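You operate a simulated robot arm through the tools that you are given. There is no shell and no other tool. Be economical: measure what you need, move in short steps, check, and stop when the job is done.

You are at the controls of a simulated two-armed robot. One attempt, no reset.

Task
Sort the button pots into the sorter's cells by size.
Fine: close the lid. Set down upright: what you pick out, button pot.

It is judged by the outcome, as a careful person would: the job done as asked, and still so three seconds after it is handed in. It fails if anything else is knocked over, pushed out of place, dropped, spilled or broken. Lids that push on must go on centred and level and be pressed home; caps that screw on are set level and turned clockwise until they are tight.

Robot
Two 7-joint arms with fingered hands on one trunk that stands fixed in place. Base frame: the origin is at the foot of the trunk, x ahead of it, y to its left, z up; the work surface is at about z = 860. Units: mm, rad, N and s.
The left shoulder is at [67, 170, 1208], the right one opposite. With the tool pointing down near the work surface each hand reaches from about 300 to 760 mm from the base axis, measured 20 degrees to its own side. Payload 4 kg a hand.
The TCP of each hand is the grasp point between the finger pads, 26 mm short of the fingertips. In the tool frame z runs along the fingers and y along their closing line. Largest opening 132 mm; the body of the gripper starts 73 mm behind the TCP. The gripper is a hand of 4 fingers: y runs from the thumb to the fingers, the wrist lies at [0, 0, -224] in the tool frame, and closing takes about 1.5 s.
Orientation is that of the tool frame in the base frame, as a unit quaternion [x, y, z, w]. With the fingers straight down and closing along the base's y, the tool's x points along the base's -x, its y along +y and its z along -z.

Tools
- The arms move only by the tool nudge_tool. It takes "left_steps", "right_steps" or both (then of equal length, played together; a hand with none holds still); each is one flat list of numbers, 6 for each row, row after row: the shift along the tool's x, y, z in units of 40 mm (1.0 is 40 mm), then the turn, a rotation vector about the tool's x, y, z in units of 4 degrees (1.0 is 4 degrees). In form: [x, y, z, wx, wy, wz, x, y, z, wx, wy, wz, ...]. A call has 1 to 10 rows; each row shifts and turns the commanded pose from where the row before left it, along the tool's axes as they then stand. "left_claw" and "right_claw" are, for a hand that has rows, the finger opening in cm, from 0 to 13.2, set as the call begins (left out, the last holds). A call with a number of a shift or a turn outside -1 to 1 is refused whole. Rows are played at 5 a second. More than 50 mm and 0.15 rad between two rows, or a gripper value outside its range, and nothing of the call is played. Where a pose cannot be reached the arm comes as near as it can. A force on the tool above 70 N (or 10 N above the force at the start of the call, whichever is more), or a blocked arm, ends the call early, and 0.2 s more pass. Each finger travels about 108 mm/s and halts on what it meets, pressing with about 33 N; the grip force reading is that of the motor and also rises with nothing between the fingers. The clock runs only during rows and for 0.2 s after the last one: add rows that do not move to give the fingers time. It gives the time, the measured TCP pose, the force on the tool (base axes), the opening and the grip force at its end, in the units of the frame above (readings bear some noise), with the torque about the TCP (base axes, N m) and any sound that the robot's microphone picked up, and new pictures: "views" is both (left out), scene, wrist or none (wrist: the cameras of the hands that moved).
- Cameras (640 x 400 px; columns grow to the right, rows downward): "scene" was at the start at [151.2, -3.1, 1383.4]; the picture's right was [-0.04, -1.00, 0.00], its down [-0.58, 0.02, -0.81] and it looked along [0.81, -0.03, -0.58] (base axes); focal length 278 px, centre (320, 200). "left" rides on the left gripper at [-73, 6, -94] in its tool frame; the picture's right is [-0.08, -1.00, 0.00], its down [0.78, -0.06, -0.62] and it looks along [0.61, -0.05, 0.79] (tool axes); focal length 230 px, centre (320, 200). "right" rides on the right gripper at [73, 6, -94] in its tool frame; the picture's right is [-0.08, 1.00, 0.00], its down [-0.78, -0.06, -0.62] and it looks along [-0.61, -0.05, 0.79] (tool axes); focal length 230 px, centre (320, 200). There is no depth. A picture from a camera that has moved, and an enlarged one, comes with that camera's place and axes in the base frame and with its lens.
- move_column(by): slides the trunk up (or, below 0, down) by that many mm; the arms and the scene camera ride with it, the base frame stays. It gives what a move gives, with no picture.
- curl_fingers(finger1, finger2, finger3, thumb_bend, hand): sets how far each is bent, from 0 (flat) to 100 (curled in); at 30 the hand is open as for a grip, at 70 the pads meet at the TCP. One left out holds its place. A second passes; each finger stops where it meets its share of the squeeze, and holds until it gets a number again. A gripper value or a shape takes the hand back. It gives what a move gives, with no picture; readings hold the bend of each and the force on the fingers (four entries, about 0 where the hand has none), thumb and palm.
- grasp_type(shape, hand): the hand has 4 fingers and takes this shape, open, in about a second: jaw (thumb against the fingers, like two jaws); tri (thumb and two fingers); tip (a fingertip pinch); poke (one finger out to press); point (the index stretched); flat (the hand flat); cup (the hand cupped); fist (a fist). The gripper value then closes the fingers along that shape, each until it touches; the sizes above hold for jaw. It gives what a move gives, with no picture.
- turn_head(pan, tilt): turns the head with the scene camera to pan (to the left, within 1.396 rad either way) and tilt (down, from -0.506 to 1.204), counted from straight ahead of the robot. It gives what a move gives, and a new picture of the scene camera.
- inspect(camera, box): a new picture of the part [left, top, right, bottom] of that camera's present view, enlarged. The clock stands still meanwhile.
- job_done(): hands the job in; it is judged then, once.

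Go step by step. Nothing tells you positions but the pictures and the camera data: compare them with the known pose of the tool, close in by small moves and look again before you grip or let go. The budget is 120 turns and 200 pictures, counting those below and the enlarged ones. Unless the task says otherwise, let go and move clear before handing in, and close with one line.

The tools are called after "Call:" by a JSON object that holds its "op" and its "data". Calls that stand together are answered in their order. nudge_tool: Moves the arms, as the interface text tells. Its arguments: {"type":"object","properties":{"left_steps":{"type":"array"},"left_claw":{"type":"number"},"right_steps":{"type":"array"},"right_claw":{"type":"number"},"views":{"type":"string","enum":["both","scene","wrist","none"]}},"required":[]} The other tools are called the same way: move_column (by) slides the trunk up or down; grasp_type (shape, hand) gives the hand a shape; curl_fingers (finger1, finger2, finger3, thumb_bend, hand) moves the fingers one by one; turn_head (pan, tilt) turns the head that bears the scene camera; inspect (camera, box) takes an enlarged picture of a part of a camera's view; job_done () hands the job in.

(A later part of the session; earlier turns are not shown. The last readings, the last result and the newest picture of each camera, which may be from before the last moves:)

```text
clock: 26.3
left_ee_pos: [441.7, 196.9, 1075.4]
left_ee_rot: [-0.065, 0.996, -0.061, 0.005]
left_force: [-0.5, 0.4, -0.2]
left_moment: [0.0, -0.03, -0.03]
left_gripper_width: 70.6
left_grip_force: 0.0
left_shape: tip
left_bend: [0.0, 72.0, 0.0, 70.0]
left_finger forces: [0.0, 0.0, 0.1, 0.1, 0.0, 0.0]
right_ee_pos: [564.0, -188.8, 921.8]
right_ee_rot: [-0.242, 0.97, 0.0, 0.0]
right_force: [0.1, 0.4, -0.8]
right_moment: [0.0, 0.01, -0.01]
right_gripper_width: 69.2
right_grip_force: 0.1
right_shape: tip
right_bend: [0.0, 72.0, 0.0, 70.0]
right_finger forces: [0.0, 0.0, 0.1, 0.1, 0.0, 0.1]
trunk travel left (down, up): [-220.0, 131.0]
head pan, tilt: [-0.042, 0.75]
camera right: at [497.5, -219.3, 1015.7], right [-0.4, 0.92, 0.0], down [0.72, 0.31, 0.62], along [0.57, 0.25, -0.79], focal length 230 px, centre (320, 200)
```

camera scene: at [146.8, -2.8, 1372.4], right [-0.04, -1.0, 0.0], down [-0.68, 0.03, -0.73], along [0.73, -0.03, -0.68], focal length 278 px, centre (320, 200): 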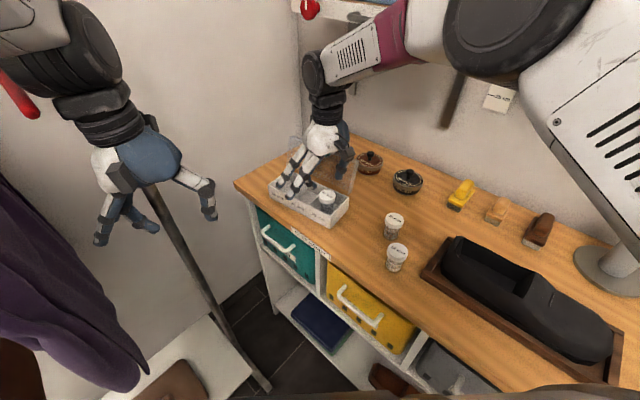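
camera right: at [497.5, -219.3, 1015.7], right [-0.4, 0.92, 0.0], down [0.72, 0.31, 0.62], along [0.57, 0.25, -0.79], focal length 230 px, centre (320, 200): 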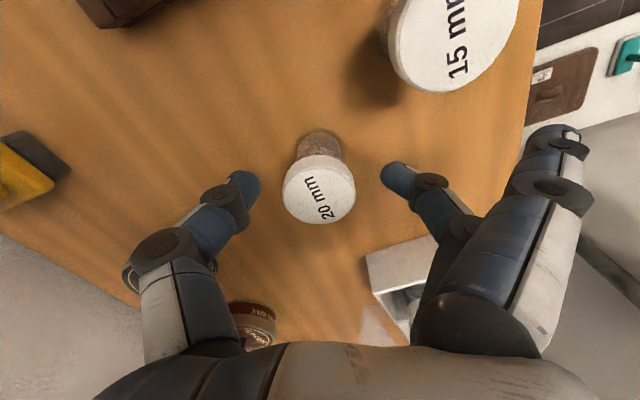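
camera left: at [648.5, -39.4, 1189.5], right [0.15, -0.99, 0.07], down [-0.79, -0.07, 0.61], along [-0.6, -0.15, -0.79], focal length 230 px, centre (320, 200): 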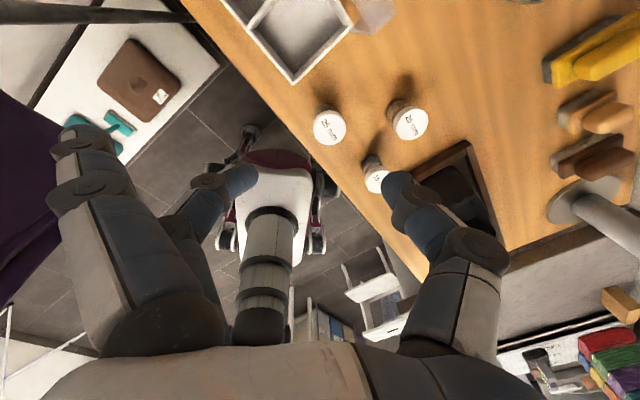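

Centred on cap 20. I'll close on it.

Call:
{"op": "nudge_tool", "data": {"right_steps": [0, 0, 0, 0, 0, 0, 0, 0, 0, 0, 0, 0, 0, 0, 0, 0, 0, 0, 0, 0, 0, 0, 0, 0, 0, 0, 0, 0, 0, 0], "right_claw": 3.2, "views": "wrist"}}

```text
clock: 27.5
left_ee_pos: [443.0, 196.4, 1075.6]
left_ee_rot: [-0.065, 0.996, -0.062, 0.005]
left_force: [-0.1, 0.7, -0.8]
left_moment: [-0.03, -0.03, 0.0]
left_gripper_width: 70.5
left_grip_force: 0.1
left_shape: tip
left_bend: [0.0, 72.0, 0.0, 70.0]
left_finger forces: [0.1, 0.1, 0.0, 0.0, 0.0, 0.1]
right_ee_pos: [565.7, -189.2, 922.4]
right_ee_rot: [-0.241, 0.97, 0.001, 0.001]
right_force: [-0.4, -0.6, 0.3]
right_moment: [-0.02, -0.01, 0.01]
right_gripper_width: 32.4
right_grip_force: 32.3
right_shape: tip
right_bend: [26.0, 74.0, 26.0, 70.0]
right_finger forces: [0.2, 28.5, 0.0, 0.0, 30.0, 0.0]
trunk travel left (down, up): [-220.0, 131.0]
head pan, tilt: [-0.042, 0.75]
camera right: at [497.5, -219.4, 1015.7], right [-0.4, 0.92, 0.0], down [0.72, 0.31, 0.62], along [0.57, 0.25, -0.79], focal length 230 px, centre (320, 200)
```

right: 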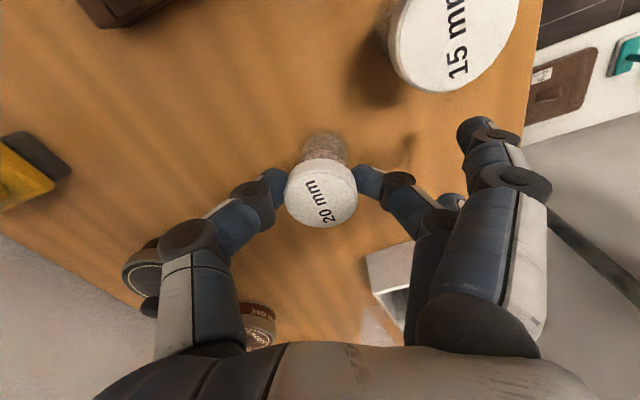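

Call:
{"op": "nudge_tool", "data": {"right_steps": [0, 0, -0.6, 0, 0, 0, 0, 0, -0.8, 0, 0, 0, 0, 0, -0.8, 0, 0, 0, -1, 0.58, 0, 0, 0, 0, -1, 0.58, 0, 0, 0, 0, -1, 0.58, 0, 0, 0, 0, -1, 0.58, 0, 0, 0, 0, -1, 0.58, 0, 0, 0, 0, 0, 0, 0, 0, 0, 0]}}

Call:
{"op": "inspect", "data": {"camera": "right", "box": [200, 40, 440, 280]}}

```text
clock: 29.5
left_ee_pos: [442.2, 197.1, 1076.5]
left_ee_rot: [-0.064, 0.996, -0.061, 0.005]
left_force: [-0.2, 1.0, -0.2]
left_moment: [0.04, -0.02, 0.04]
left_gripper_width: 70.8
left_grip_force: 0.1
left_shape: tip
left_bend: [0.0, 72.0, 0.0, 70.0]
left_finger forces: [0.0, 0.1, 0.0, 0.0, 0.1, 0.0]
right_ee_pos: [684.5, -4.6, 1014.1]
right_ee_rot: [-0.235, 0.972, 0.001, 0.003]
right_force: [0.6, -0.8, -1.1]
right_moment: [-0.02, -0.02, 0.01]
right_gripper_width: 32.1
right_grip_force: 32.9
right_shape: tip
right_bend: [26.0, 74.0, 26.0, 70.0]
right_finger forces: [0.0, 29.7, 0.0, 0.0, 30.2, 0.0]
right hand out of reach, approached as far as the arm can: row 8
trunk travel left (down, up): [-220.0, 131.0]
head pan, tilt: [-0.042, 0.75]
camera scene: at [145.7, -2.9, 1372.7], right [-0.04, -1.0, 0.0], down [-0.68, 0.03, -0.73], along [0.73, -0.03, -0.68], focal length 278 px, centre (320, 200)
camera right: at [616.7, -33.2, 1108.2], right [-0.39, 0.92, 0.0], down [0.72, 0.3, 0.62], along [0.57, 0.24, -0.78], focal length 230 px, centre (320, 200)
```

scene: 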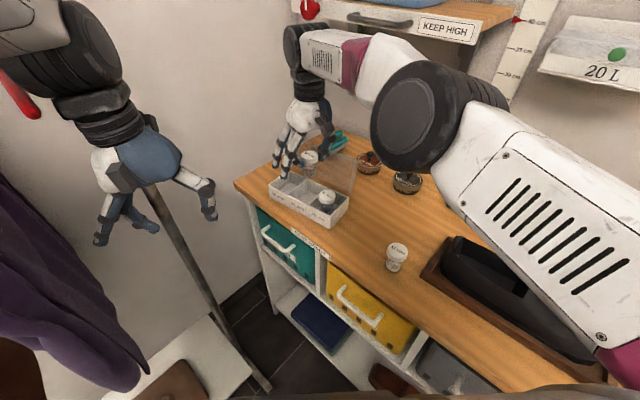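
right: 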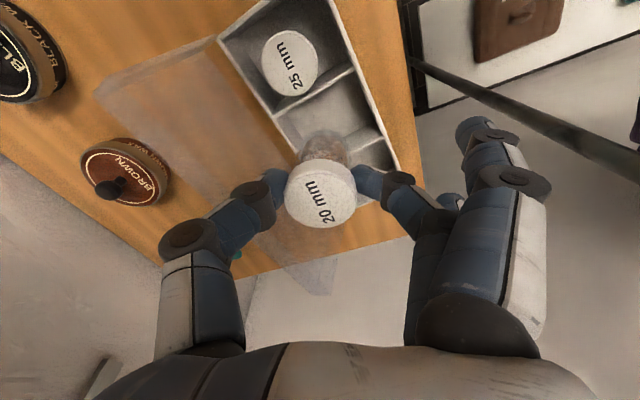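

```text
1.67 times, centred on (320, 160) of right
camera zoom: at [616.7, -33.2, 1108.2], right [-0.39, 0.92, 0.0], down [0.72, 0.3, 0.62], along [0.57, 0.24, -0.78], focal length 384 px, centre (320, 267)
```

zoom: 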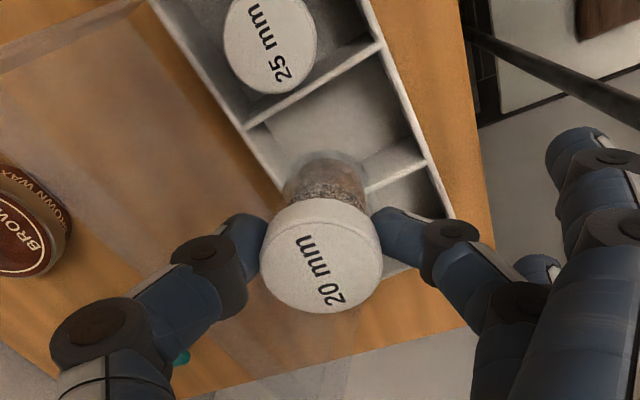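

Cell 20's centre is at about (685,7), just past straight-down reach. A 4° forward lean should cover the gap.

Call:
{"op": "nudge_tool", "data": {"right_steps": [0, 0, 0, 0, -0.5, 0, 0, 0, 0, 0, -0.7, 0, 0, 0, 0, 0, 0, 0], "views": "wrist"}}

```text
clock: 30.3
left_ee_pos: [443.0, 195.5, 1076.7]
left_ee_rot: [-0.065, 0.996, -0.062, 0.005]
left_force: [-0.1, -0.4, -0.4]
left_moment: [0.01, 0.0, -0.04]
left_gripper_width: 70.5
left_grip_force: 0.0
left_shape: tip
left_bend: [0.0, 72.0, 0.0, 70.0]
left_finger forces: [0.0, 0.0, 0.0, 0.0, 0.1, 0.0]
right_ee_pos: [681.6, 3.0, 1008.6]
right_ee_rot: [-0.242, 0.969, 0.01, 0.041]
right_force: [-0.2, 0.0, -1.0]
right_moment: [-0.03, 0.03, -0.01]
right_gripper_width: 32.1
right_grip_force: 33.0
right_shape: tip
right_bend: [26.0, 74.0, 26.0, 70.0]
right_finger forces: [0.0, 29.9, 0.0, 0.0, 30.0, 0.0]
trunk travel left (down, up): [-220.0, 131.0]
head pan, tilt: [-0.042, 0.75]
camera right: at [606.7, -28.5, 1097.1], right [-0.4, 0.92, 0.01], down [0.67, 0.29, 0.68], along [0.62, 0.28, -0.73], focal length 230 px, centre (320, 200)
```

right: 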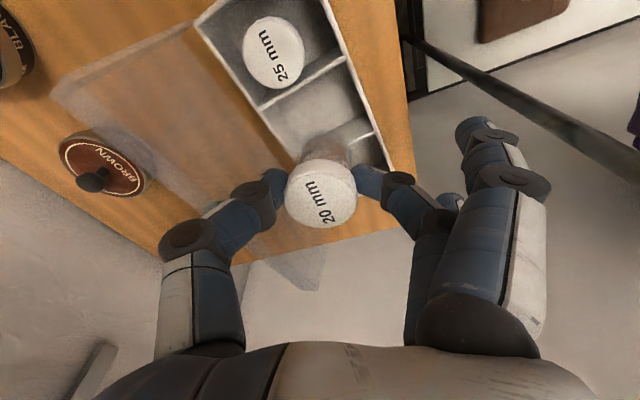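

Descending along the leaned tool axis will bring it to about (687,6). I'll lower it to just above the floor.

Call:
{"op": "nudge_tool", "data": {"right_steps": [0, 0, 0.5, 0, 0, 0, 0, 0, 0.5, 0, 0, 0, 0, 0, 0.5, 0, 0, 0, 0, 0, 0.4, 0, 0, 0, 0, 0, 0, 0, 0, 0]}}

Call:
{"op": "inspect", "data": {"camera": "right", "box": [200, 40, 440, 280]}}

```text
clock: 31.5
left_ee_pos: [442.3, 197.5, 1077.0]
left_ee_rot: [-0.064, 0.996, -0.062, 0.005]
left_force: [-1.2, 0.2, -1.2]
left_moment: [0.01, -0.03, -0.01]
left_gripper_width: 70.6
left_grip_force: 0.0
left_shape: tip
left_bend: [0.0, 72.0, 0.0, 70.0]
left_finger forces: [0.0, 0.0, 0.0, 0.0, 0.0, 0.1]
right_ee_pos: [685.8, 7.0, 934.6]
right_ee_rot: [-0.242, 0.969, 0.01, 0.04]
right_force: [0.5, -0.4, -0.6]
right_moment: [-0.01, -0.03, 0.03]
right_gripper_width: 31.6
right_grip_force: 33.0
right_shape: tip
right_bend: [26.0, 74.0, 26.0, 70.0]
right_finger forces: [0.0, 30.1, 0.1, 0.1, 30.0, 0.0]
trunk travel left (down, up): [-220.0, 131.0]
head pan, tilt: [-0.042, 0.75]
camera scene: at [146.4, -2.9, 1372.6], right [-0.04, -1.0, 0.0], down [-0.68, 0.03, -0.73], along [0.73, -0.03, -0.68], focal length 278 px, centre (320, 200)
camera right: at [612.6, -25.2, 1022.0], right [-0.4, 0.92, 0.01], down [0.67, 0.29, 0.68], along [0.62, 0.28, -0.73], focal length 230 px, centre (320, 200)
```

scene: 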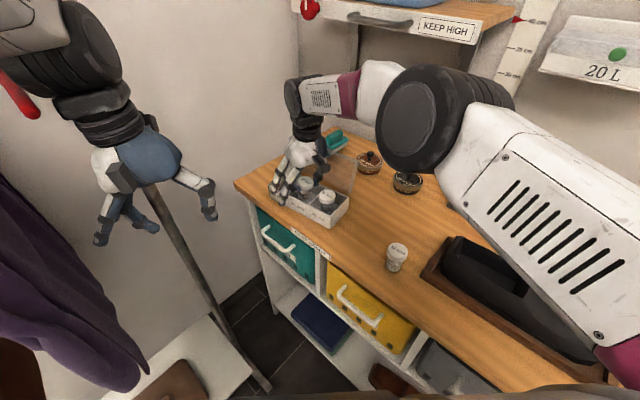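
right: 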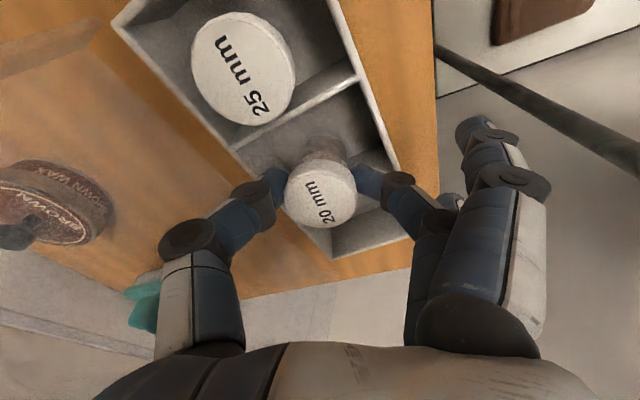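

```text
1.67 times, centred on (320, 160) of right
camera zoom: at [612.6, -25.2, 1022.0], right [-0.4, 0.92, 0.01], down [0.67, 0.29, 0.68], along [0.62, 0.28, -0.73], focal length 384 px, centre (320, 267)
```

zoom: 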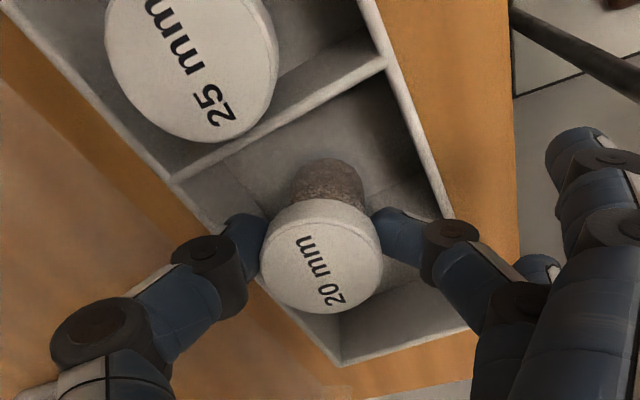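

Call:
{"op": "nudge_tool", "data": {"right_steps": [0, 0, 0.06, 0, 0, 0, 0, 0, 0.06, 0, 0, 0, 0, 0, 0, 0, 0, 0], "views": "none"}}

```text
clock: 32.3
left_ee_pos: [442.8, 197.3, 1077.2]
left_ee_rot: [-0.065, 0.996, -0.061, 0.005]
left_force: [-0.4, 0.4, 0.0]
left_moment: [0.0, 0.0, 0.01]
left_gripper_width: 71.0
left_grip_force: 0.1
left_shape: tip
left_bend: [0.0, 72.0, 0.0, 70.0]
left_finger forces: [0.1, 0.1, 0.0, 0.1, 0.0, 0.0]
right_ee_pos: [685.8, 6.5, 929.1]
right_ee_rot: [-0.242, 0.969, 0.009, 0.04]
right_force: [1.3, 0.5, -0.7]
right_moment: [0.0, 0.01, 0.02]
right_gripper_width: 31.8
right_grip_force: 32.9
right_shape: tip
right_bend: [26.0, 74.0, 26.0, 70.0]
right_finger forces: [0.1, 30.2, 0.0, 0.0, 30.0, 0.1]
trunk travel left (down, up): [-220.0, 131.0]
head pan, tilt: [-0.042, 0.75]
```

Call:
{"op": "nudge_tool", "data": {"right_steps": [0, 0, 0.04, 0, 0, 0, 0, 0, 0.04, 0, 0, 0, 0, 0, 0, 0, 0, 0], "views": "none"}}

```text
clock: 33.1
left_ee_pos: [442.5, 197.6, 1075.3]
left_ee_rot: [-0.064, 0.996, -0.062, 0.005]
left_force: [-0.4, -0.4, -0.1]
left_moment: [0.0, 0.03, 0.0]
left_gripper_width: 70.8
left_grip_force: 0.0
left_shape: tip
left_bend: [0.0, 72.0, 0.0, 70.0]
left_finger forces: [0.1, 0.0, 0.0, 0.1, 0.0, 0.0]
right_ee_pos: [687.0, 8.1, 926.8]
right_ee_rot: [-0.241, 0.97, 0.01, 0.041]
right_force: [0.5, -0.3, -0.4]
right_moment: [-0.01, 0.01, 0.0]
right_gripper_width: 32.1
right_grip_force: 32.8
right_shape: tip
right_bend: [26.0, 74.0, 26.0, 70.0]
right_finger forces: [0.0, 30.2, 0.0, 0.0, 30.0, 0.1]
trunk travel left (down, up): [-220.0, 131.0]
head pan, tilt: [-0.042, 0.75]
```

Call:
{"op": "nudge_tool", "data": {"right_steps": [0, 0, 0.04, 0, 0, 0, 0, 0, 0, 0, 0, 0], "views": "none"}}

```text
clock: 33.7
left_ee_pos: [443.3, 196.7, 1075.1]
left_ee_rot: [-0.064, 0.996, -0.062, 0.005]
left_force: [-0.2, -0.3, -0.3]
left_moment: [0.0, -0.01, 0.01]
left_gripper_width: 70.7
left_grip_force: 0.0
left_shape: tip
left_bend: [0.0, 72.0, 0.0, 70.0]
left_finger forces: [0.0, 0.1, 0.0, 0.0, 0.0, 0.1]
right_ee_pos: [687.9, 6.0, 925.4]
right_ee_rot: [-0.242, 0.969, 0.01, 0.04]
right_force: [-0.7, -0.3, 0.3]
right_moment: [-0.01, 0.05, -0.02]
right_gripper_width: 31.8
right_grip_force: 32.4
right_shape: tip
right_bend: [26.0, 74.0, 26.0, 70.0]
right_finger forces: [0.0, 30.2, 0.1, 0.1, 29.9, 0.0]
trunk travel left (down, up): [-220.0, 131.0]
head pan, tilt: [-0.042, 0.75]
```

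Call:
{"op": "nudge_tool", "data": {"right_steps": [0, 0, 0.04, 0, 0, 0, 0, 0, 0, 0, 0, 0], "views": "none"}}

```text
clock: 34.3
left_ee_pos: [442.4, 196.8, 1076.9]
left_ee_rot: [-0.065, 0.996, -0.062, 0.005]
left_force: [-0.1, 0.0, 0.1]
left_moment: [-0.03, 0.0, 0.02]
left_gripper_width: 70.5
left_grip_force: 0.0
left_shape: tip
left_bend: [0.0, 72.0, 0.0, 70.0]
left_finger forces: [0.0, 0.1, 0.0, 0.0, 0.0, 0.1]
right_ee_pos: [686.7, 6.8, 924.8]
right_ee_rot: [-0.242, 0.969, 0.01, 0.041]
right_force: [0.8, 1.3, 5.5]
right_moment: [-0.06, 0.0, -0.01]
right_gripper_width: 32.0
right_grip_force: 32.7
right_shape: tip
right_bend: [26.0, 74.0, 26.0, 70.0]
right_finger forces: [0.0, 31.5, 0.1, 0.0, 31.0, 0.1]
trunk travel left (down, up): [-220.0, 131.0]
head pan, tilt: [-0.042, 0.75]
```

It is on the floor. I'll release.

Call:
{"op": "nudge_tool", "data": {"right_steps": [0, 0, 0, 0, 0, 0, 0, 0, 0, 0, 0, 0, 0, 0, 0, 0, 0, 0], "right_claw": 4.8, "views": "wrist"}}

```text
clock: 35.1
left_ee_pos: [443.7, 197.2, 1076.5]
left_ee_rot: [-0.064, 0.996, -0.062, 0.005]
left_force: [-0.1, 0.3, 0.6]
left_moment: [0.01, -0.02, 0.0]
left_gripper_width: 70.2
left_grip_force: 0.0
left_shape: tip
left_bend: [0.0, 72.0, 0.0, 70.0]
left_finger forces: [0.0, 0.1, 0.0, 0.0, 0.1, 0.0]
right_ee_pos: [687.4, 6.6, 922.2]
right_ee_rot: [-0.242, 0.97, 0.009, 0.039]
right_force: [-1.8, 1.2, -0.2]
right_moment: [0.02, 0.07, -0.02]
right_gripper_width: 45.0
right_grip_force: 0.0
right_shape: tip
right_bend: [0.0, 74.0, 0.0, 71.0]
right_finger forces: [0.0, 0.3, 0.0, 0.0, 2.4, 0.0]
trunk travel left (down, up): [-220.0, 131.0]
head pan, tilt: [-0.042, 0.75]
camera right: at [613.1, -26.0, 1009.5], right [-0.4, 0.92, 0.01], down [0.67, 0.29, 0.68], along [0.62, 0.28, -0.73], focal length 230 px, centre (320, 200)
```

right: 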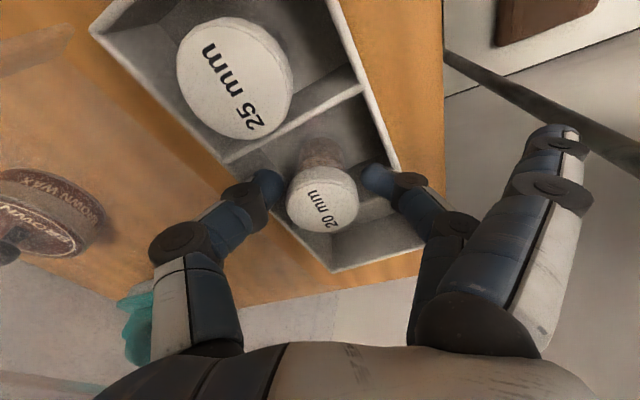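

Call:
{"op": "nudge_tool", "data": {"right_steps": [0, 0, -0.08, 0, 0, 0, 0, 0, -0.12, 0, 0, 0, 0, 0, -0.2, 0, 0, 0, 0, 0, -0.6, 0, 0, 0, 0, 0, -0.8, 0, 0, 0, 0, 0, 0, 0, 0, 0], "right_claw": 4.6}}

```text
clock: 36.5
left_ee_pos: [443.5, 195.8, 1076.4]
left_ee_rot: [-0.064, 0.996, -0.061, 0.005]
left_force: [0.2, 0.1, 1.3]
left_moment: [-0.02, 0.03, 0.01]
left_gripper_width: 70.6
left_grip_force: 0.1
left_shape: tip
left_bend: [0.0, 72.0, 0.0, 70.0]
left_finger forces: [0.1, 0.0, 0.0, 0.0, 0.0, 0.1]
right_ee_pos: [684.2, 1.9, 994.2]
right_ee_rot: [-0.24, 0.97, 0.009, 0.041]
right_force: [-0.1, -0.2, -0.4]
right_moment: [0.0, 0.02, 0.05]
right_gripper_width: 45.8
right_grip_force: 0.0
right_shape: tip
right_bend: [0.0, 74.0, 0.0, 70.0]
right_finger forces: [0.1, 0.0, 0.1, 0.0, 0.0, 0.0]
trunk travel left (down, up): [-220.0, 131.0]
head pan, tilt: [-0.042, 0.75]
camera scene: at [146.8, -2.8, 1372.4], right [-0.04, -1.0, 0.0], down [-0.68, 0.03, -0.73], along [0.73, -0.03, -0.68], focal length 278 px, centre (320, 200)
camera right: at [609.7, -30.3, 1081.7], right [-0.4, 0.92, 0.01], down [0.67, 0.29, 0.68], along [0.62, 0.28, -0.73], focal length 230 px, centre (320, 200)
```

scene: 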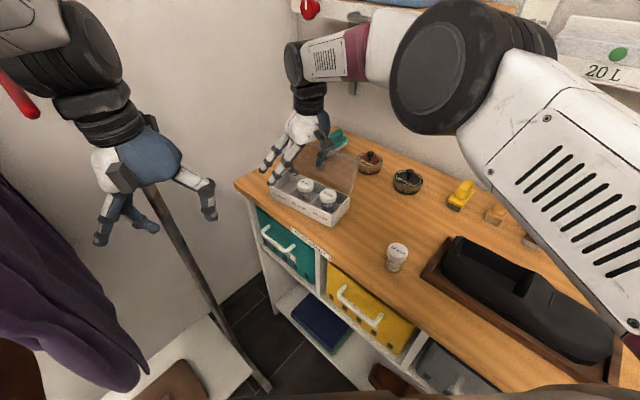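
right: 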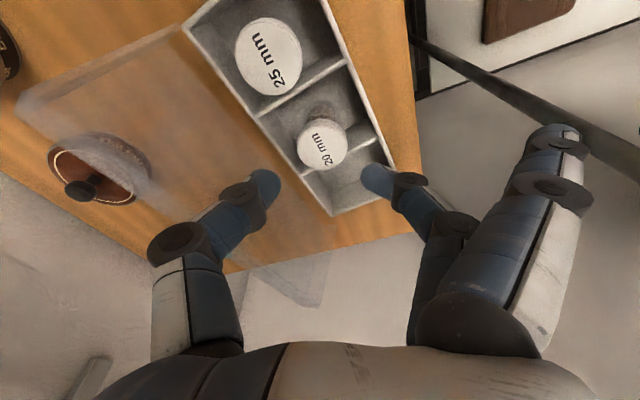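

Pots 25 and 20 both stand upright in their cells. Before moving pot 15, I'll test with the empty hand whether a stronger lean of about 17° lets the right arm reach the 15 cell near (728,58).

Call:
{"op": "nudge_tool", "data": {"right_steps": [0, 0, 0, 0, -1, 0, 0, 0, 0, 0, -1, 0, 0, 0, 0, 0, -1, 0, -0.5, 0.24, 0.16, 0, 0, 0, -0.5, 0.24, 0.16, 0, 0, 0, -0.55, 0.24, 0.16, 0, 0, 0, 0, 0, 0, 0, 0, 0]}}

```text
clock: 38.3
left_ee_pos: [443.4, 195.6, 1076.4]
left_ee_rot: [-0.064, 0.996, -0.062, 0.006]
left_force: [-0.5, -1.0, 0.3]
left_moment: [-0.02, 0.0, 0.0]
left_gripper_width: 70.8
left_grip_force: 0.0
left_shape: tip
left_bend: [0.0, 72.0, 0.0, 70.0]
left_finger forces: [0.0, 0.0, 0.0, 0.0, 0.1, 0.0]
right_ee_pos: [740.6, 28.2, 1004.3]
right_ee_rot: [-0.214, 0.965, 0.038, 0.15]
right_force: [-1.1, 0.8, 0.8]
right_moment: [-0.05, 0.01, -0.03]
right_gripper_width: 44.8
right_grip_force: 0.0
right_shape: tip
right_bend: [0.0, 74.0, 0.0, 70.0]
right_finger forces: [0.1, 0.1, 0.1, 0.0, 1.4, 0.1]
trunk travel left (down, up): [-220.0, 131.0]
head pan, tilt: [-0.042, 0.75]
stopped in row 7 (right hand): the arm was blocked; the commanded pose is now the measured one
camera scene: at [146.8, -3.7, 1372.5], right [-0.04, -1.0, 0.0], down [-0.68, 0.03, -0.73], along [0.73, -0.03, -0.68], focal length 278 px, centre (320, 200)
camera right: at [650.1, -8.9, 1071.5], right [-0.36, 0.93, 0.03], down [0.54, 0.18, 0.83], along [0.76, 0.31, -0.56], focal length 230 px, centre (320, 200)
```

scene: 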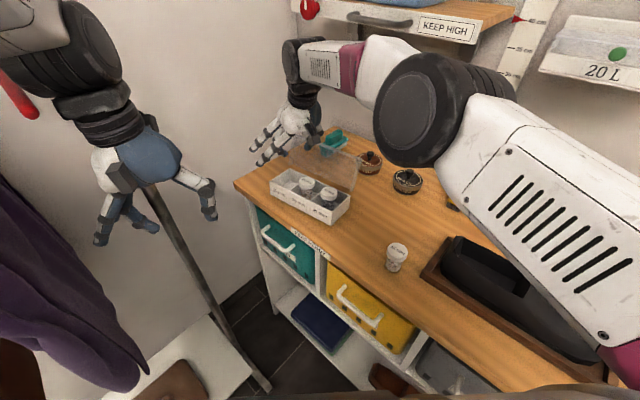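
right: 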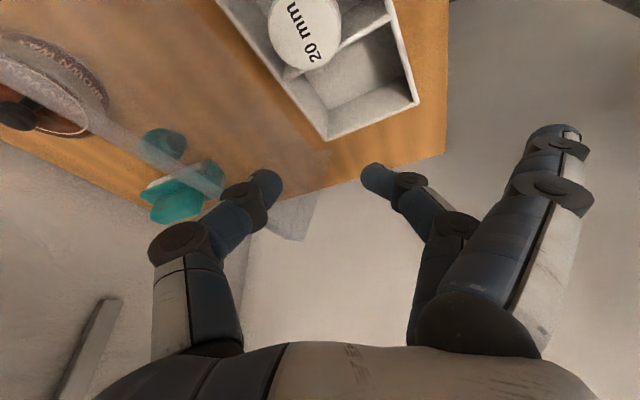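

The arm stopped short at (741,28). I'll try leaning more toward the sorter's long axis, with the wrist held back to the right, and see whether (728,58) can be reached.

Call:
{"op": "nudge_tool", "data": {"right_steps": [0, 0, 0, -1, 0, 0, 0, 0, 0, -1, 0, 0, 0.1, 0.4, 0, 0, 0, 0, 0, 0.4, 0, 0, 0, 0, 0, 0, 0, 0, 0, 0]}}

```text
clock: 39.5
left_ee_pos: [443.8, 196.6, 1076.1]
left_ee_rot: [-0.064, 0.996, -0.061, 0.005]
left_force: [0.0, -0.7, 0.3]
left_moment: [0.02, 0.0, 0.03]
left_gripper_width: 70.2
left_grip_force: 0.0
left_shape: tip
left_bend: [0.0, 72.0, 0.0, 70.0]
left_finger forces: [0.0, 0.0, 0.0, 0.0, 0.0, 0.0]
right_ee_pos: [719.8, 59.4, 1006.3]
right_ee_rot: [-0.227, 0.959, 0.104, 0.133]
right_force: [0.6, 0.4, -0.5]
right_moment: [-0.03, -0.02, -0.06]
right_gripper_width: 45.9
right_grip_force: 0.0
right_shape: tip
right_bend: [0.0, 74.0, 0.0, 70.0]
right_finger forces: [0.0, 0.0, 0.0, 0.0, 0.0, 0.1]
trunk travel left (down, up): [-220.0, 131.0]
head pan, tilt: [-0.042, 0.75]
camera scene: at [146.3, -2.9, 1372.6], right [-0.04, -1.0, 0.0], down [-0.68, 0.03, -0.73], along [0.73, -0.03, -0.68], focal length 278 px, centre (320, 200)
camera right: at [634.9, 10.0, 1073.6], right [-0.4, 0.9, 0.16], down [0.58, 0.11, 0.81], along [0.71, 0.41, -0.56], focal length 230 px, centre (320, 200)
```

scene: 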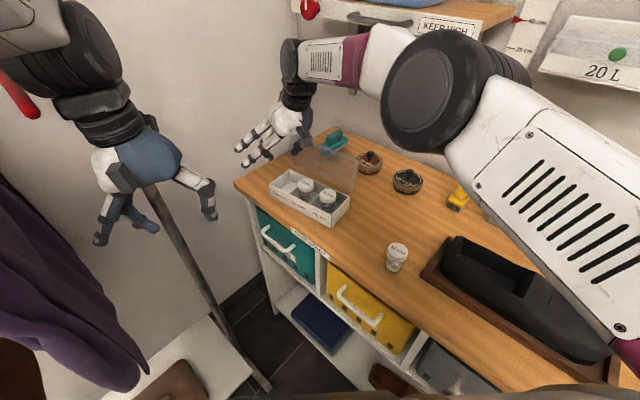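
right: 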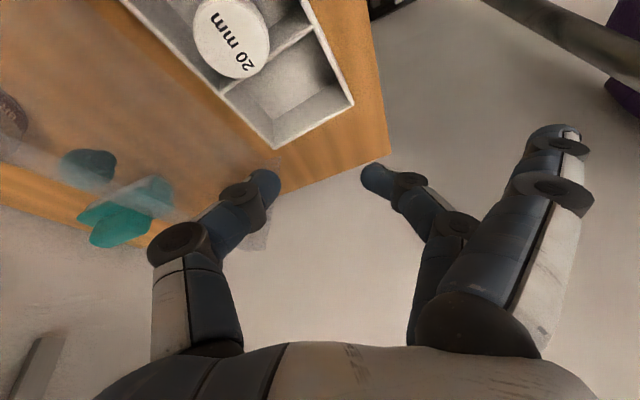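

The lean works: the arm reached (720,59). I'll also yaw 20° more so the pinch line is level and square to the lean, and check that this pose still reaches.

Call:
{"op": "nudge_tool", "data": {"right_steps": [0, 0, 0, 0, 0, -1, 0, 0, 0, 0, 0, -1, 0, 0, 0, 0, 0, -1, 0, 0, 0, 0, 0, -1, 0, 0, 0, 0, 0, -1, 0, 0, 0, 0, 0, 0]}}

```text
clock: 40.9
left_ee_pos: [442.2, 196.2, 1076.6]
left_ee_rot: [-0.064, 0.996, -0.062, 0.005]
left_force: [-0.4, -0.7, 0.1]
left_moment: [0.01, 0.0, -0.03]
left_gripper_width: 70.9
left_grip_force: 0.2
left_shape: tip
left_bend: [0.0, 72.0, 0.0, 70.0]
left_finger forces: [0.1, 0.0, 0.1, 0.0, 0.0, 0.0]
right_ee_pos: [719.7, 59.5, 1006.6]
right_ee_rot: [-0.391, 0.904, 0.079, 0.15]
right_force: [0.0, 0.7, -0.3]
right_moment: [0.01, 0.03, 0.06]
right_gripper_width: 45.6
right_grip_force: 0.1
right_shape: tip
right_bend: [0.0, 74.0, 0.0, 70.0]
right_finger forces: [0.1, 0.1, 0.1, 0.1, 0.1, 0.0]
trunk travel left (down, up): [-220.0, 131.0]
head pan, tilt: [-0.042, 0.75]
camera scene: at [146.3, -2.9, 1372.6], right [-0.04, -1.0, 0.0], down [-0.68, 0.03, -0.73], along [0.73, -0.03, -0.68], focal length 278 px, centre (320, 200)
camera right: at [648.9, -10.6, 1071.7], right [-0.68, 0.73, 0.05], down [0.43, 0.33, 0.84], along [0.6, 0.59, -0.54], focal length 230 px, centre (320, 200)
```

scene: 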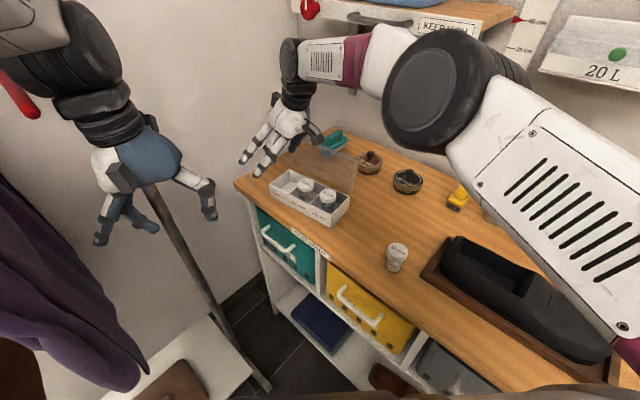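
right: 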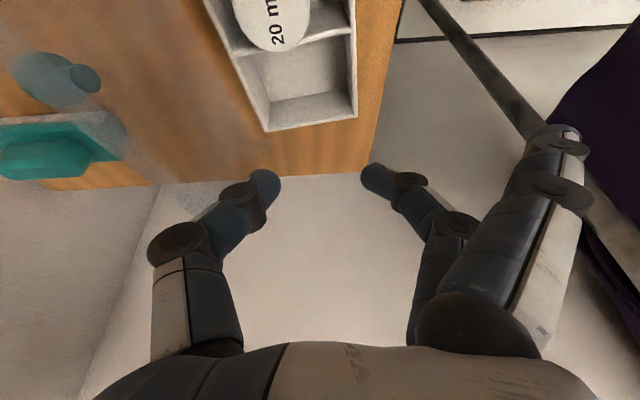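

That pose reaches too. I'll keep this orientation and go over pot 15 at about (483,-173).

Call:
{"op": "nudge_tool", "data": {"right_steps": [0.944, 0.035, -0.27, 0, 0, 0, 0.944, 0.035, -0.27, 0, 0, 0, 0.944, 0.035, -0.27, 0, 0, 0, 0.944, 0.035, -0.27, 0, 0, 0, 0.944, 0.035, -0.27, 0, 0, 0, 0.944, 0.035, -0.27, 0, 0, 0, 0.944, 0.035, -0.27, 0, 0, 0, 0.944, 0.035, -0.27, 0, 0, 0, 0.944, 0.035, -0.27, 0, 0, 0, 0, 0, 0, 0, 0, 0], "right_claw": 7}}

```text
clock: 43.1
left_ee_pos: [443.6, 197.5, 1075.4]
left_ee_rot: [-0.063, 0.996, -0.061, 0.005]
left_force: [0.1, 0.6, -0.8]
left_moment: [0.0, 0.04, 0.0]
left_gripper_width: 70.6
left_grip_force: 0.1
left_shape: tip
left_bend: [0.0, 72.0, 0.0, 70.0]
left_finger forces: [0.0, 0.0, 0.0, 0.0, 0.1, 0.0]
right_ee_pos: [469.7, -189.4, 986.1]
right_ee_rot: [-0.391, 0.905, 0.08, 0.149]
right_force: [-0.1, 0.6, -0.6]
right_moment: [0.02, -0.03, 0.03]
right_gripper_width: 69.4
right_grip_force: 0.1
right_shape: tip
right_bend: [0.0, 72.0, 0.0, 70.0]
right_finger forces: [0.0, 0.1, 0.0, 0.0, 0.0, 0.0]
trunk travel left (down, up): [-220.0, 131.0]
head pan, tilt: [-0.042, 0.75]
camera scene: at [146.9, -2.5, 1372.4], right [-0.04, -1.0, 0.0], down [-0.68, 0.03, -0.73], along [0.73, -0.03, -0.68], focal length 278 px, centre (320, 200)
camera right: at [398.1, -260.0, 1051.3], right [-0.68, 0.73, 0.05], down [0.43, 0.33, 0.84], along [0.6, 0.59, -0.54], focal length 230 px, centre (320, 200)
```

scene: 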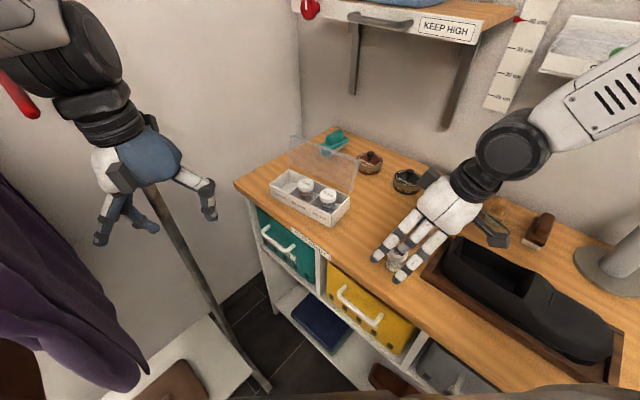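
right: 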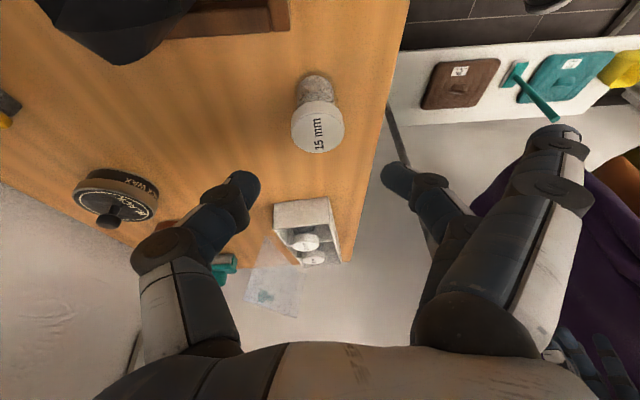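

Pot 15's cap is at about (478,-178). I'll approach along the tool axis to just above the grip height.

Call:
{"op": "nudge_tool", "data": {"right_steps": [0.19, 0, 0.3, 0, 0, 0, 0, 0, 0.5, 0, 0, 0, 0, 0, 0.4, 0, 0, 0, 0, 0, 0, 0, 0, 0]}}

```text
clock: 44.1
left_ee_pos: [442.7, 196.7, 1075.6]
left_ee_rot: [-0.064, 0.996, -0.061, 0.005]
left_force: [-0.3, -0.2, -0.4]
left_moment: [-0.02, -0.04, -0.02]
left_gripper_width: 70.4
left_grip_force: 0.1
left_shape: tip
left_bend: [0.0, 72.0, 0.0, 70.0]
left_finger forces: [0.1, 0.0, 0.1, 0.0, 0.0, 0.0]
right_ee_pos: [474.5, -182.0, 938.6]
right_ee_rot: [-0.39, 0.905, 0.08, 0.149]
right_force: [0.7, 0.6, 0.5]
right_moment: [0.04, 0.0, 0.04]
right_gripper_width: 69.0
right_grip_force: 0.1
right_shape: tip
right_bend: [0.0, 72.0, 0.0, 70.0]
right_finger forces: [0.0, 0.1, 0.0, 0.0, 0.1, 0.0]
trunk travel left (down, up): [-220.0, 131.0]
head pan, tilt: [-0.042, 0.75]
camera scene: at [146.2, -3.0, 1372.6], right [-0.04, -1.0, 0.0], down [-0.68, 0.03, -0.73], along [0.73, -0.03, -0.68], focal length 278 px, centre (320, 200)
camera right: at [403.5, -253.0, 1003.3], right [-0.68, 0.73, 0.05], down [0.43, 0.33, 0.84], along [0.6, 0.59, -0.54], focal length 230 px, centre (320, 200)
```

scene: 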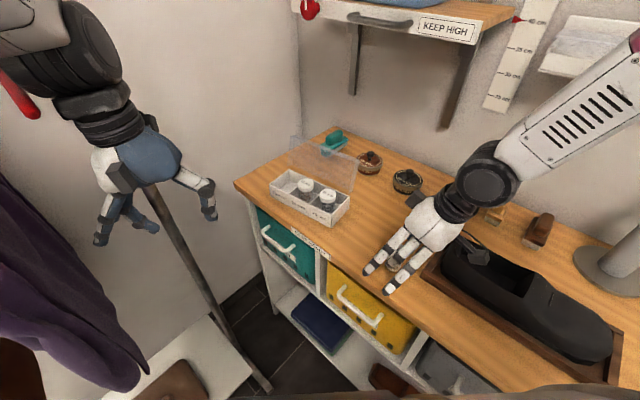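
right: 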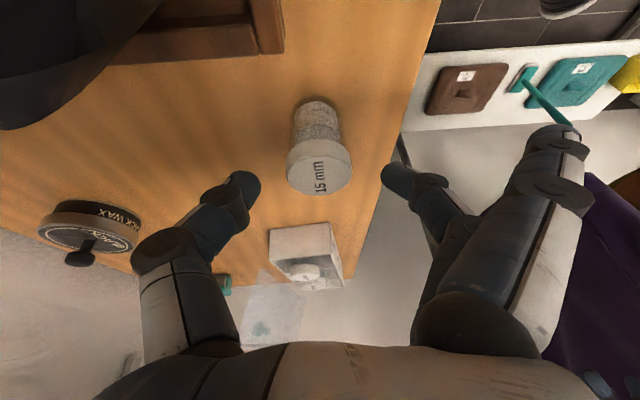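

Call:
{"op": "nudge_tool", "data": {"right_steps": [0.05, 0, 0.2, 0, 0, 0, 0, 0, 0.18, 0, 0, 0, 0, 0, 0, 0, 0, 0], "views": "wrist"}}

```text
clock: 44.9
left_ee_pos: [443.6, 196.8, 1076.0]
left_ee_rot: [-0.064, 0.996, -0.062, 0.005]
left_force: [0.7, 0.7, -1.2]
left_moment: [-0.01, 0.0, 0.04]
left_gripper_width: 70.6
left_grip_force: 0.1
left_shape: tip
left_bend: [0.0, 72.0, 0.0, 70.0]
left_finger forces: [0.1, 0.0, 0.0, 0.0, 0.1, 0.0]
right_ee_pos: [476.4, -178.6, 923.8]
right_ee_rot: [-0.39, 0.905, 0.079, 0.149]
right_force: [0.5, -0.3, 0.3]
right_moment: [0.02, 0.02, 0.0]
right_gripper_width: 69.1
right_grip_force: 0.1
right_shape: tip
right_bend: [0.0, 72.0, 0.0, 70.0]
right_finger forces: [0.1, 0.1, 0.1, 0.1, 0.0, 0.0]
trunk travel left (down, up): [-220.0, 131.0]
head pan, tilt: [-0.042, 0.75]
camera right: at [406.2, -250.5, 988.2], right [-0.68, 0.73, 0.05], down [0.43, 0.33, 0.84], along [0.6, 0.59, -0.54], focal length 230 px, centre (320, 200)
```

right: 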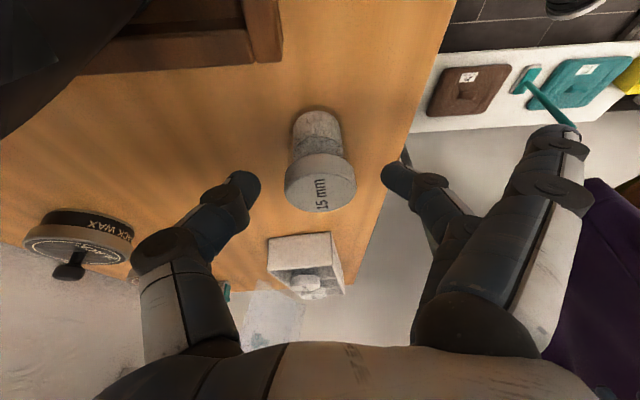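

I'll shift back about 5 mm so the fingertip pads straddle the cap's axis, then close.

Call:
{"op": "nudge_tool", "data": {"right_steps": [0.12, 0, -0.03, 0, 0, 0, 0, 0, 0, 0, 0, 0], "views": "none"}}

Call:
{"op": "nudge_tool", "data": {"right_steps": [0, 0, 0, 0, 0, 0, 0, 0, 0, 0, 0, 0, 0, 0, 0, 0, 0, 0, 0, 0, 0, 0, 0, 0, 0, 0, 0, 0, 0, 0], "right_claw": 3.2, "views": "wrist"}}

```text
clock: 45.5
left_ee_pos: [443.3, 196.7, 1075.6]
left_ee_rot: [-0.064, 0.996, -0.061, 0.005]
left_force: [0.2, 0.1, 1.2]
left_moment: [-0.03, 0.0, 0.0]
left_gripper_width: 70.6
left_grip_force: 0.1
left_shape: tip
left_bend: [0.0, 72.0, 0.0, 70.0]
left_finger forces: [0.0, 0.0, 0.0, 0.1, 0.0, 0.0]
right_ee_pos: [471.5, -183.2, 922.6]
right_ee_rot: [-0.391, 0.905, 0.079, 0.149]
right_force: [0.2, 0.0, 1.1]
right_moment: [0.0, -0.01, -0.01]
right_gripper_width: 69.1
right_grip_force: 0.1
right_shape: tip
right_bend: [0.0, 72.0, 0.0, 70.0]
right_finger forces: [0.0, 0.0, 0.1, 0.0, 0.0, 0.0]
trunk travel left (down, up): [-220.0, 131.0]
head pan, tilt: [-0.042, 0.75]
```

```text
clock: 46.7
left_ee_pos: [442.5, 197.2, 1076.4]
left_ee_rot: [-0.064, 0.996, -0.062, 0.005]
left_force: [0.1, 0.3, 0.4]
left_moment: [-0.03, 0.01, 0.0]
left_gripper_width: 70.6
left_grip_force: 0.1
left_shape: tip
left_bend: [0.0, 72.0, 0.0, 70.0]
left_finger forces: [0.0, 0.1, 0.0, 0.0, 0.0, 0.0]
right_ee_pos: [472.0, -183.3, 923.3]
right_ee_rot: [-0.391, 0.904, 0.08, 0.149]
right_force: [0.1, -0.5, -0.6]
right_moment: [0.01, -0.03, 0.05]
right_gripper_width: 31.7
right_grip_force: 33.3
right_shape: tip
right_bend: [26.0, 73.0, 26.0, 70.0]
right_finger forces: [0.0, 29.4, 0.0, 0.0, 27.2, 0.1]
trunk travel left (down, up): [-220.0, 131.0]
head pan, tilt: [-0.042, 0.75]
camera right: at [402.0, -254.0, 987.5], right [-0.68, 0.73, 0.05], down [0.43, 0.33, 0.84], along [0.6, 0.59, -0.54], focal length 230 px, centre (320, 200)
```

right: 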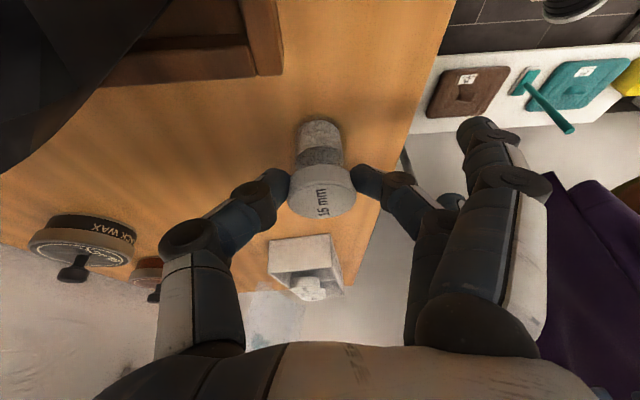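

Pot 15 is gripped. I'll lift straight up and check it hangs well.

Call:
{"op": "nudge_tool", "data": {"right_steps": [-0.12, 0.01, -0.34, 0, 0, 0, -0.24, 0.018, -0.68, 0, 0, 0, -0.36, 0.02, -1, 0, 0, 0, 0, 0, 0, 0, 0, 0], "views": "wrist"}}

```text
clock: 47.7
left_ee_pos: [443.8, 197.8, 1074.8]
left_ee_rot: [-0.065, 0.996, -0.062, 0.004]
left_force: [-1.5, 0.7, -0.2]
left_moment: [-0.01, 0.0, -0.01]
left_gripper_width: 70.7
left_grip_force: 0.0
left_shape: tip
left_bend: [0.0, 72.0, 0.0, 70.0]
left_finger forces: [0.0, 0.0, 0.0, 0.0, 0.0, 0.1]
right_ee_pos: [474.5, -182.8, 1007.0]
right_ee_rot: [-0.392, 0.904, 0.081, 0.149]
right_force: [-0.3, 0.5, 0.0]
right_moment: [-0.02, 0.0, 0.0]
right_gripper_width: 31.7
right_grip_force: 32.9
right_shape: tip
right_bend: [26.0, 73.0, 26.0, 70.0]
right_finger forces: [0.0, 29.2, 0.0, 0.0, 26.8, 0.0]
trunk travel left (down, up): [-220.0, 131.0]
head pan, tilt: [-0.042, 0.75]
camera right: at [403.1, -253.4, 1072.6], right [-0.68, 0.73, 0.05], down [0.43, 0.33, 0.84], along [0.6, 0.59, -0.54], focal length 230 px, centre (320, 200)
```

right: 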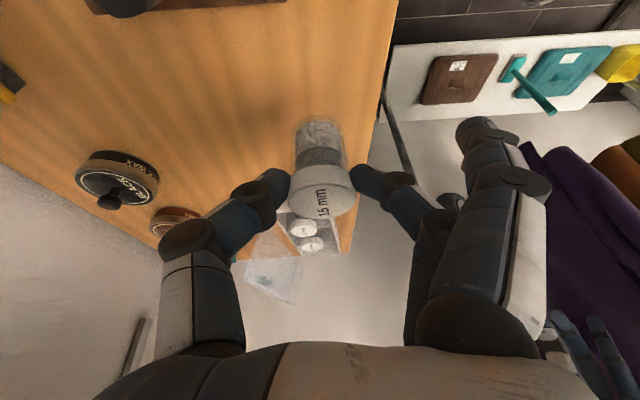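

Call:
{"op": "nudge_tool", "data": {"right_steps": [-0.93, -0.075, 0.32, 0, 0, 0, -0.92, -0.075, 0.32, 0, 0, 0, -0.92, -0.075, 0.32, 0, 0, 0, -0.92, -0.075, 0.32, 0, 0, 0, -0.92, -0.075, 0.32, 0, 0, 0, -0.92, -0.075, 0.32, 0, 0, 0, -0.92, -0.075, 0.32, 0, 0, 0, -0.92, -0.075, 0.32, 0, 0, 0, 0, 0, 0, 0, 0, 0]}}

Call:
{"op": "inspect", "data": {"camera": "right", "box": [200, 20, 440, 260]}}

```text
clock: 49.7
left_ee_pos: [442.4, 195.8, 1077.2]
left_ee_rot: [-0.064, 0.996, -0.062, 0.005]
left_force: [0.5, 0.8, -0.3]
left_moment: [0.03, 0.01, 0.01]
left_gripper_width: 70.7
left_grip_force: 0.0
left_shape: tip
left_bend: [0.0, 72.0, 0.0, 70.0]
left_finger forces: [0.1, 0.1, 0.0, 0.0, 0.0, 0.1]
right_ee_pos: [702.6, 30.0, 1007.5]
right_ee_rot: [-0.39, 0.905, 0.08, 0.149]
right_force: [-0.3, -0.1, -0.7]
right_moment: [0.0, 0.01, 0.01]
right_gripper_width: 31.2
right_grip_force: 33.4
right_shape: tip
right_bend: [26.0, 73.0, 26.0, 70.0]
right_finger forces: [0.0, 28.6, 0.1, 0.0, 26.6, 0.1]
trunk travel left (down, up): [-220.0, 131.0]
head pan, tilt: [-0.042, 0.75]
camera scene: at [145.9, -3.3, 1372.7], right [-0.04, -1.0, 0.0], down [-0.68, 0.03, -0.73], along [0.73, -0.03, -0.68], focal length 278 px, centre (320, 200)
camera right: at [631.6, -41.2, 1072.4], right [-0.68, 0.73, 0.05], down [0.43, 0.33, 0.84], along [0.6, 0.59, -0.54], focal length 230 px, centre (320, 200)
```

scene: 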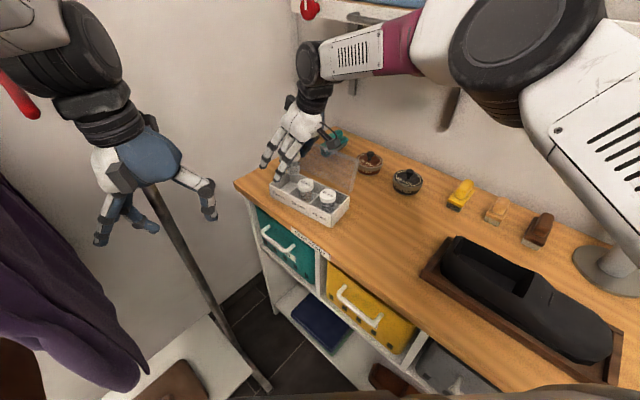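
right: 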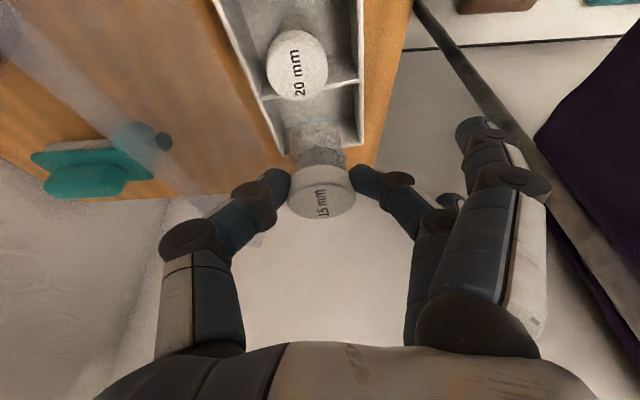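

```text
1.67 times, centred on (320, 140) of right
camera zoom: at [631.6, -41.2, 1072.4], right [-0.68, 0.73, 0.05], down [0.43, 0.33, 0.84], along [0.6, 0.59, -0.54], focal length 384 px, centre (320, 300)
```

zoom: 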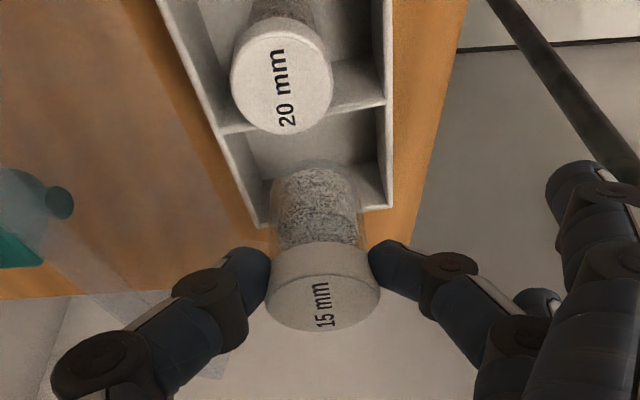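

Cell 15's centre is at about (728.5,56.5), and the pot is lined up within 3 mm. I'll lower along the tool axis to near the floor.

Call:
{"op": "nudge_tool", "data": {"right_steps": [-0.07, -0.05, 0.4, 0, 0, 0, 0, 0, 0.5, 0, 0, 0, 0, 0, 0.5, 0, 0, 0, 0, 0, 0.5, 0, 0, 0, 0, 0, 0, 0, 0, 0]}}

Call:
{"op": "inspect", "data": {"camera": "right", "box": [200, 20, 440, 260]}}

```text
clock: 50.9
left_ee_pos: [443.0, 196.0, 1074.9]
left_ee_rot: [-0.064, 0.996, -0.062, 0.005]
left_force: [-0.1, -0.3, -0.3]
left_moment: [-0.02, -0.02, 0.01]
left_gripper_width: 70.6
left_grip_force: 0.1
left_shape: tip
left_bend: [0.0, 72.0, 0.0, 70.0]
left_finger forces: [0.1, 0.1, 0.1, 0.0, 0.1, 0.0]
right_ee_pos: [723.3, 48.1, 939.3]
right_ee_rot: [-0.392, 0.904, 0.08, 0.149]
right_force: [-0.1, -1.1, -0.7]
right_moment: [0.01, -0.03, -0.03]
right_gripper_width: 30.7
right_grip_force: 32.7
right_shape: tip
right_bend: [26.0, 73.0, 26.0, 70.0]
right_finger forces: [0.1, 26.3, 0.0, 0.0, 26.1, 0.1]
trunk travel left (down, up): [-220.0, 131.0]
head pan, tilt: [-0.042, 0.75]
camera scene: at [146.2, -3.0, 1372.6], right [-0.04, -1.0, 0.0], down [-0.68, 0.03, -0.73], along [0.73, -0.03, -0.68], focal length 278 px, centre (320, 200)
camera right: at [652.0, -21.6, 1003.2], right [-0.68, 0.73, 0.05], down [0.43, 0.33, 0.84], along [0.6, 0.59, -0.54], focal length 230 px, centre (320, 200)
```

scene: 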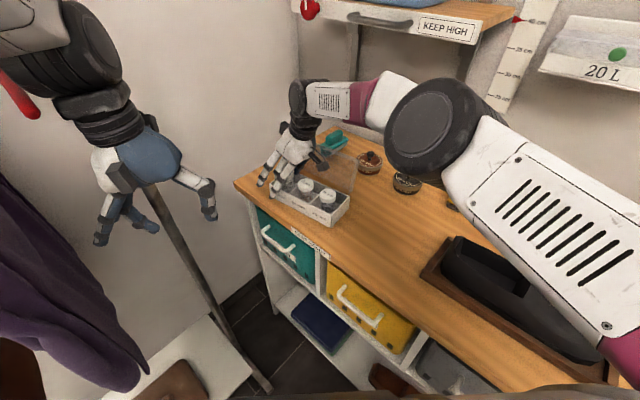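
right: 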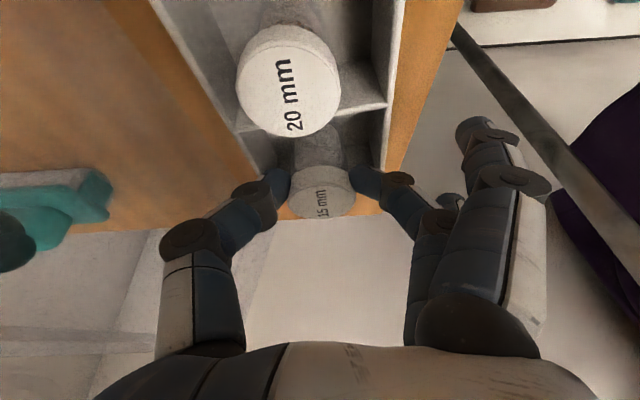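

```text
1.67 times, centred on (320, 140) of right
camera zoom: at [652.0, -21.6, 1003.2], right [-0.68, 0.73, 0.05], down [0.43, 0.33, 0.84], along [0.6, 0.59, -0.54], focal length 384 px, centre (320, 300)
```

zoom: 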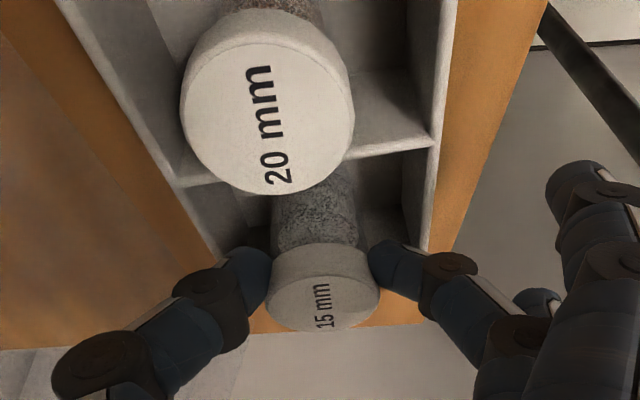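

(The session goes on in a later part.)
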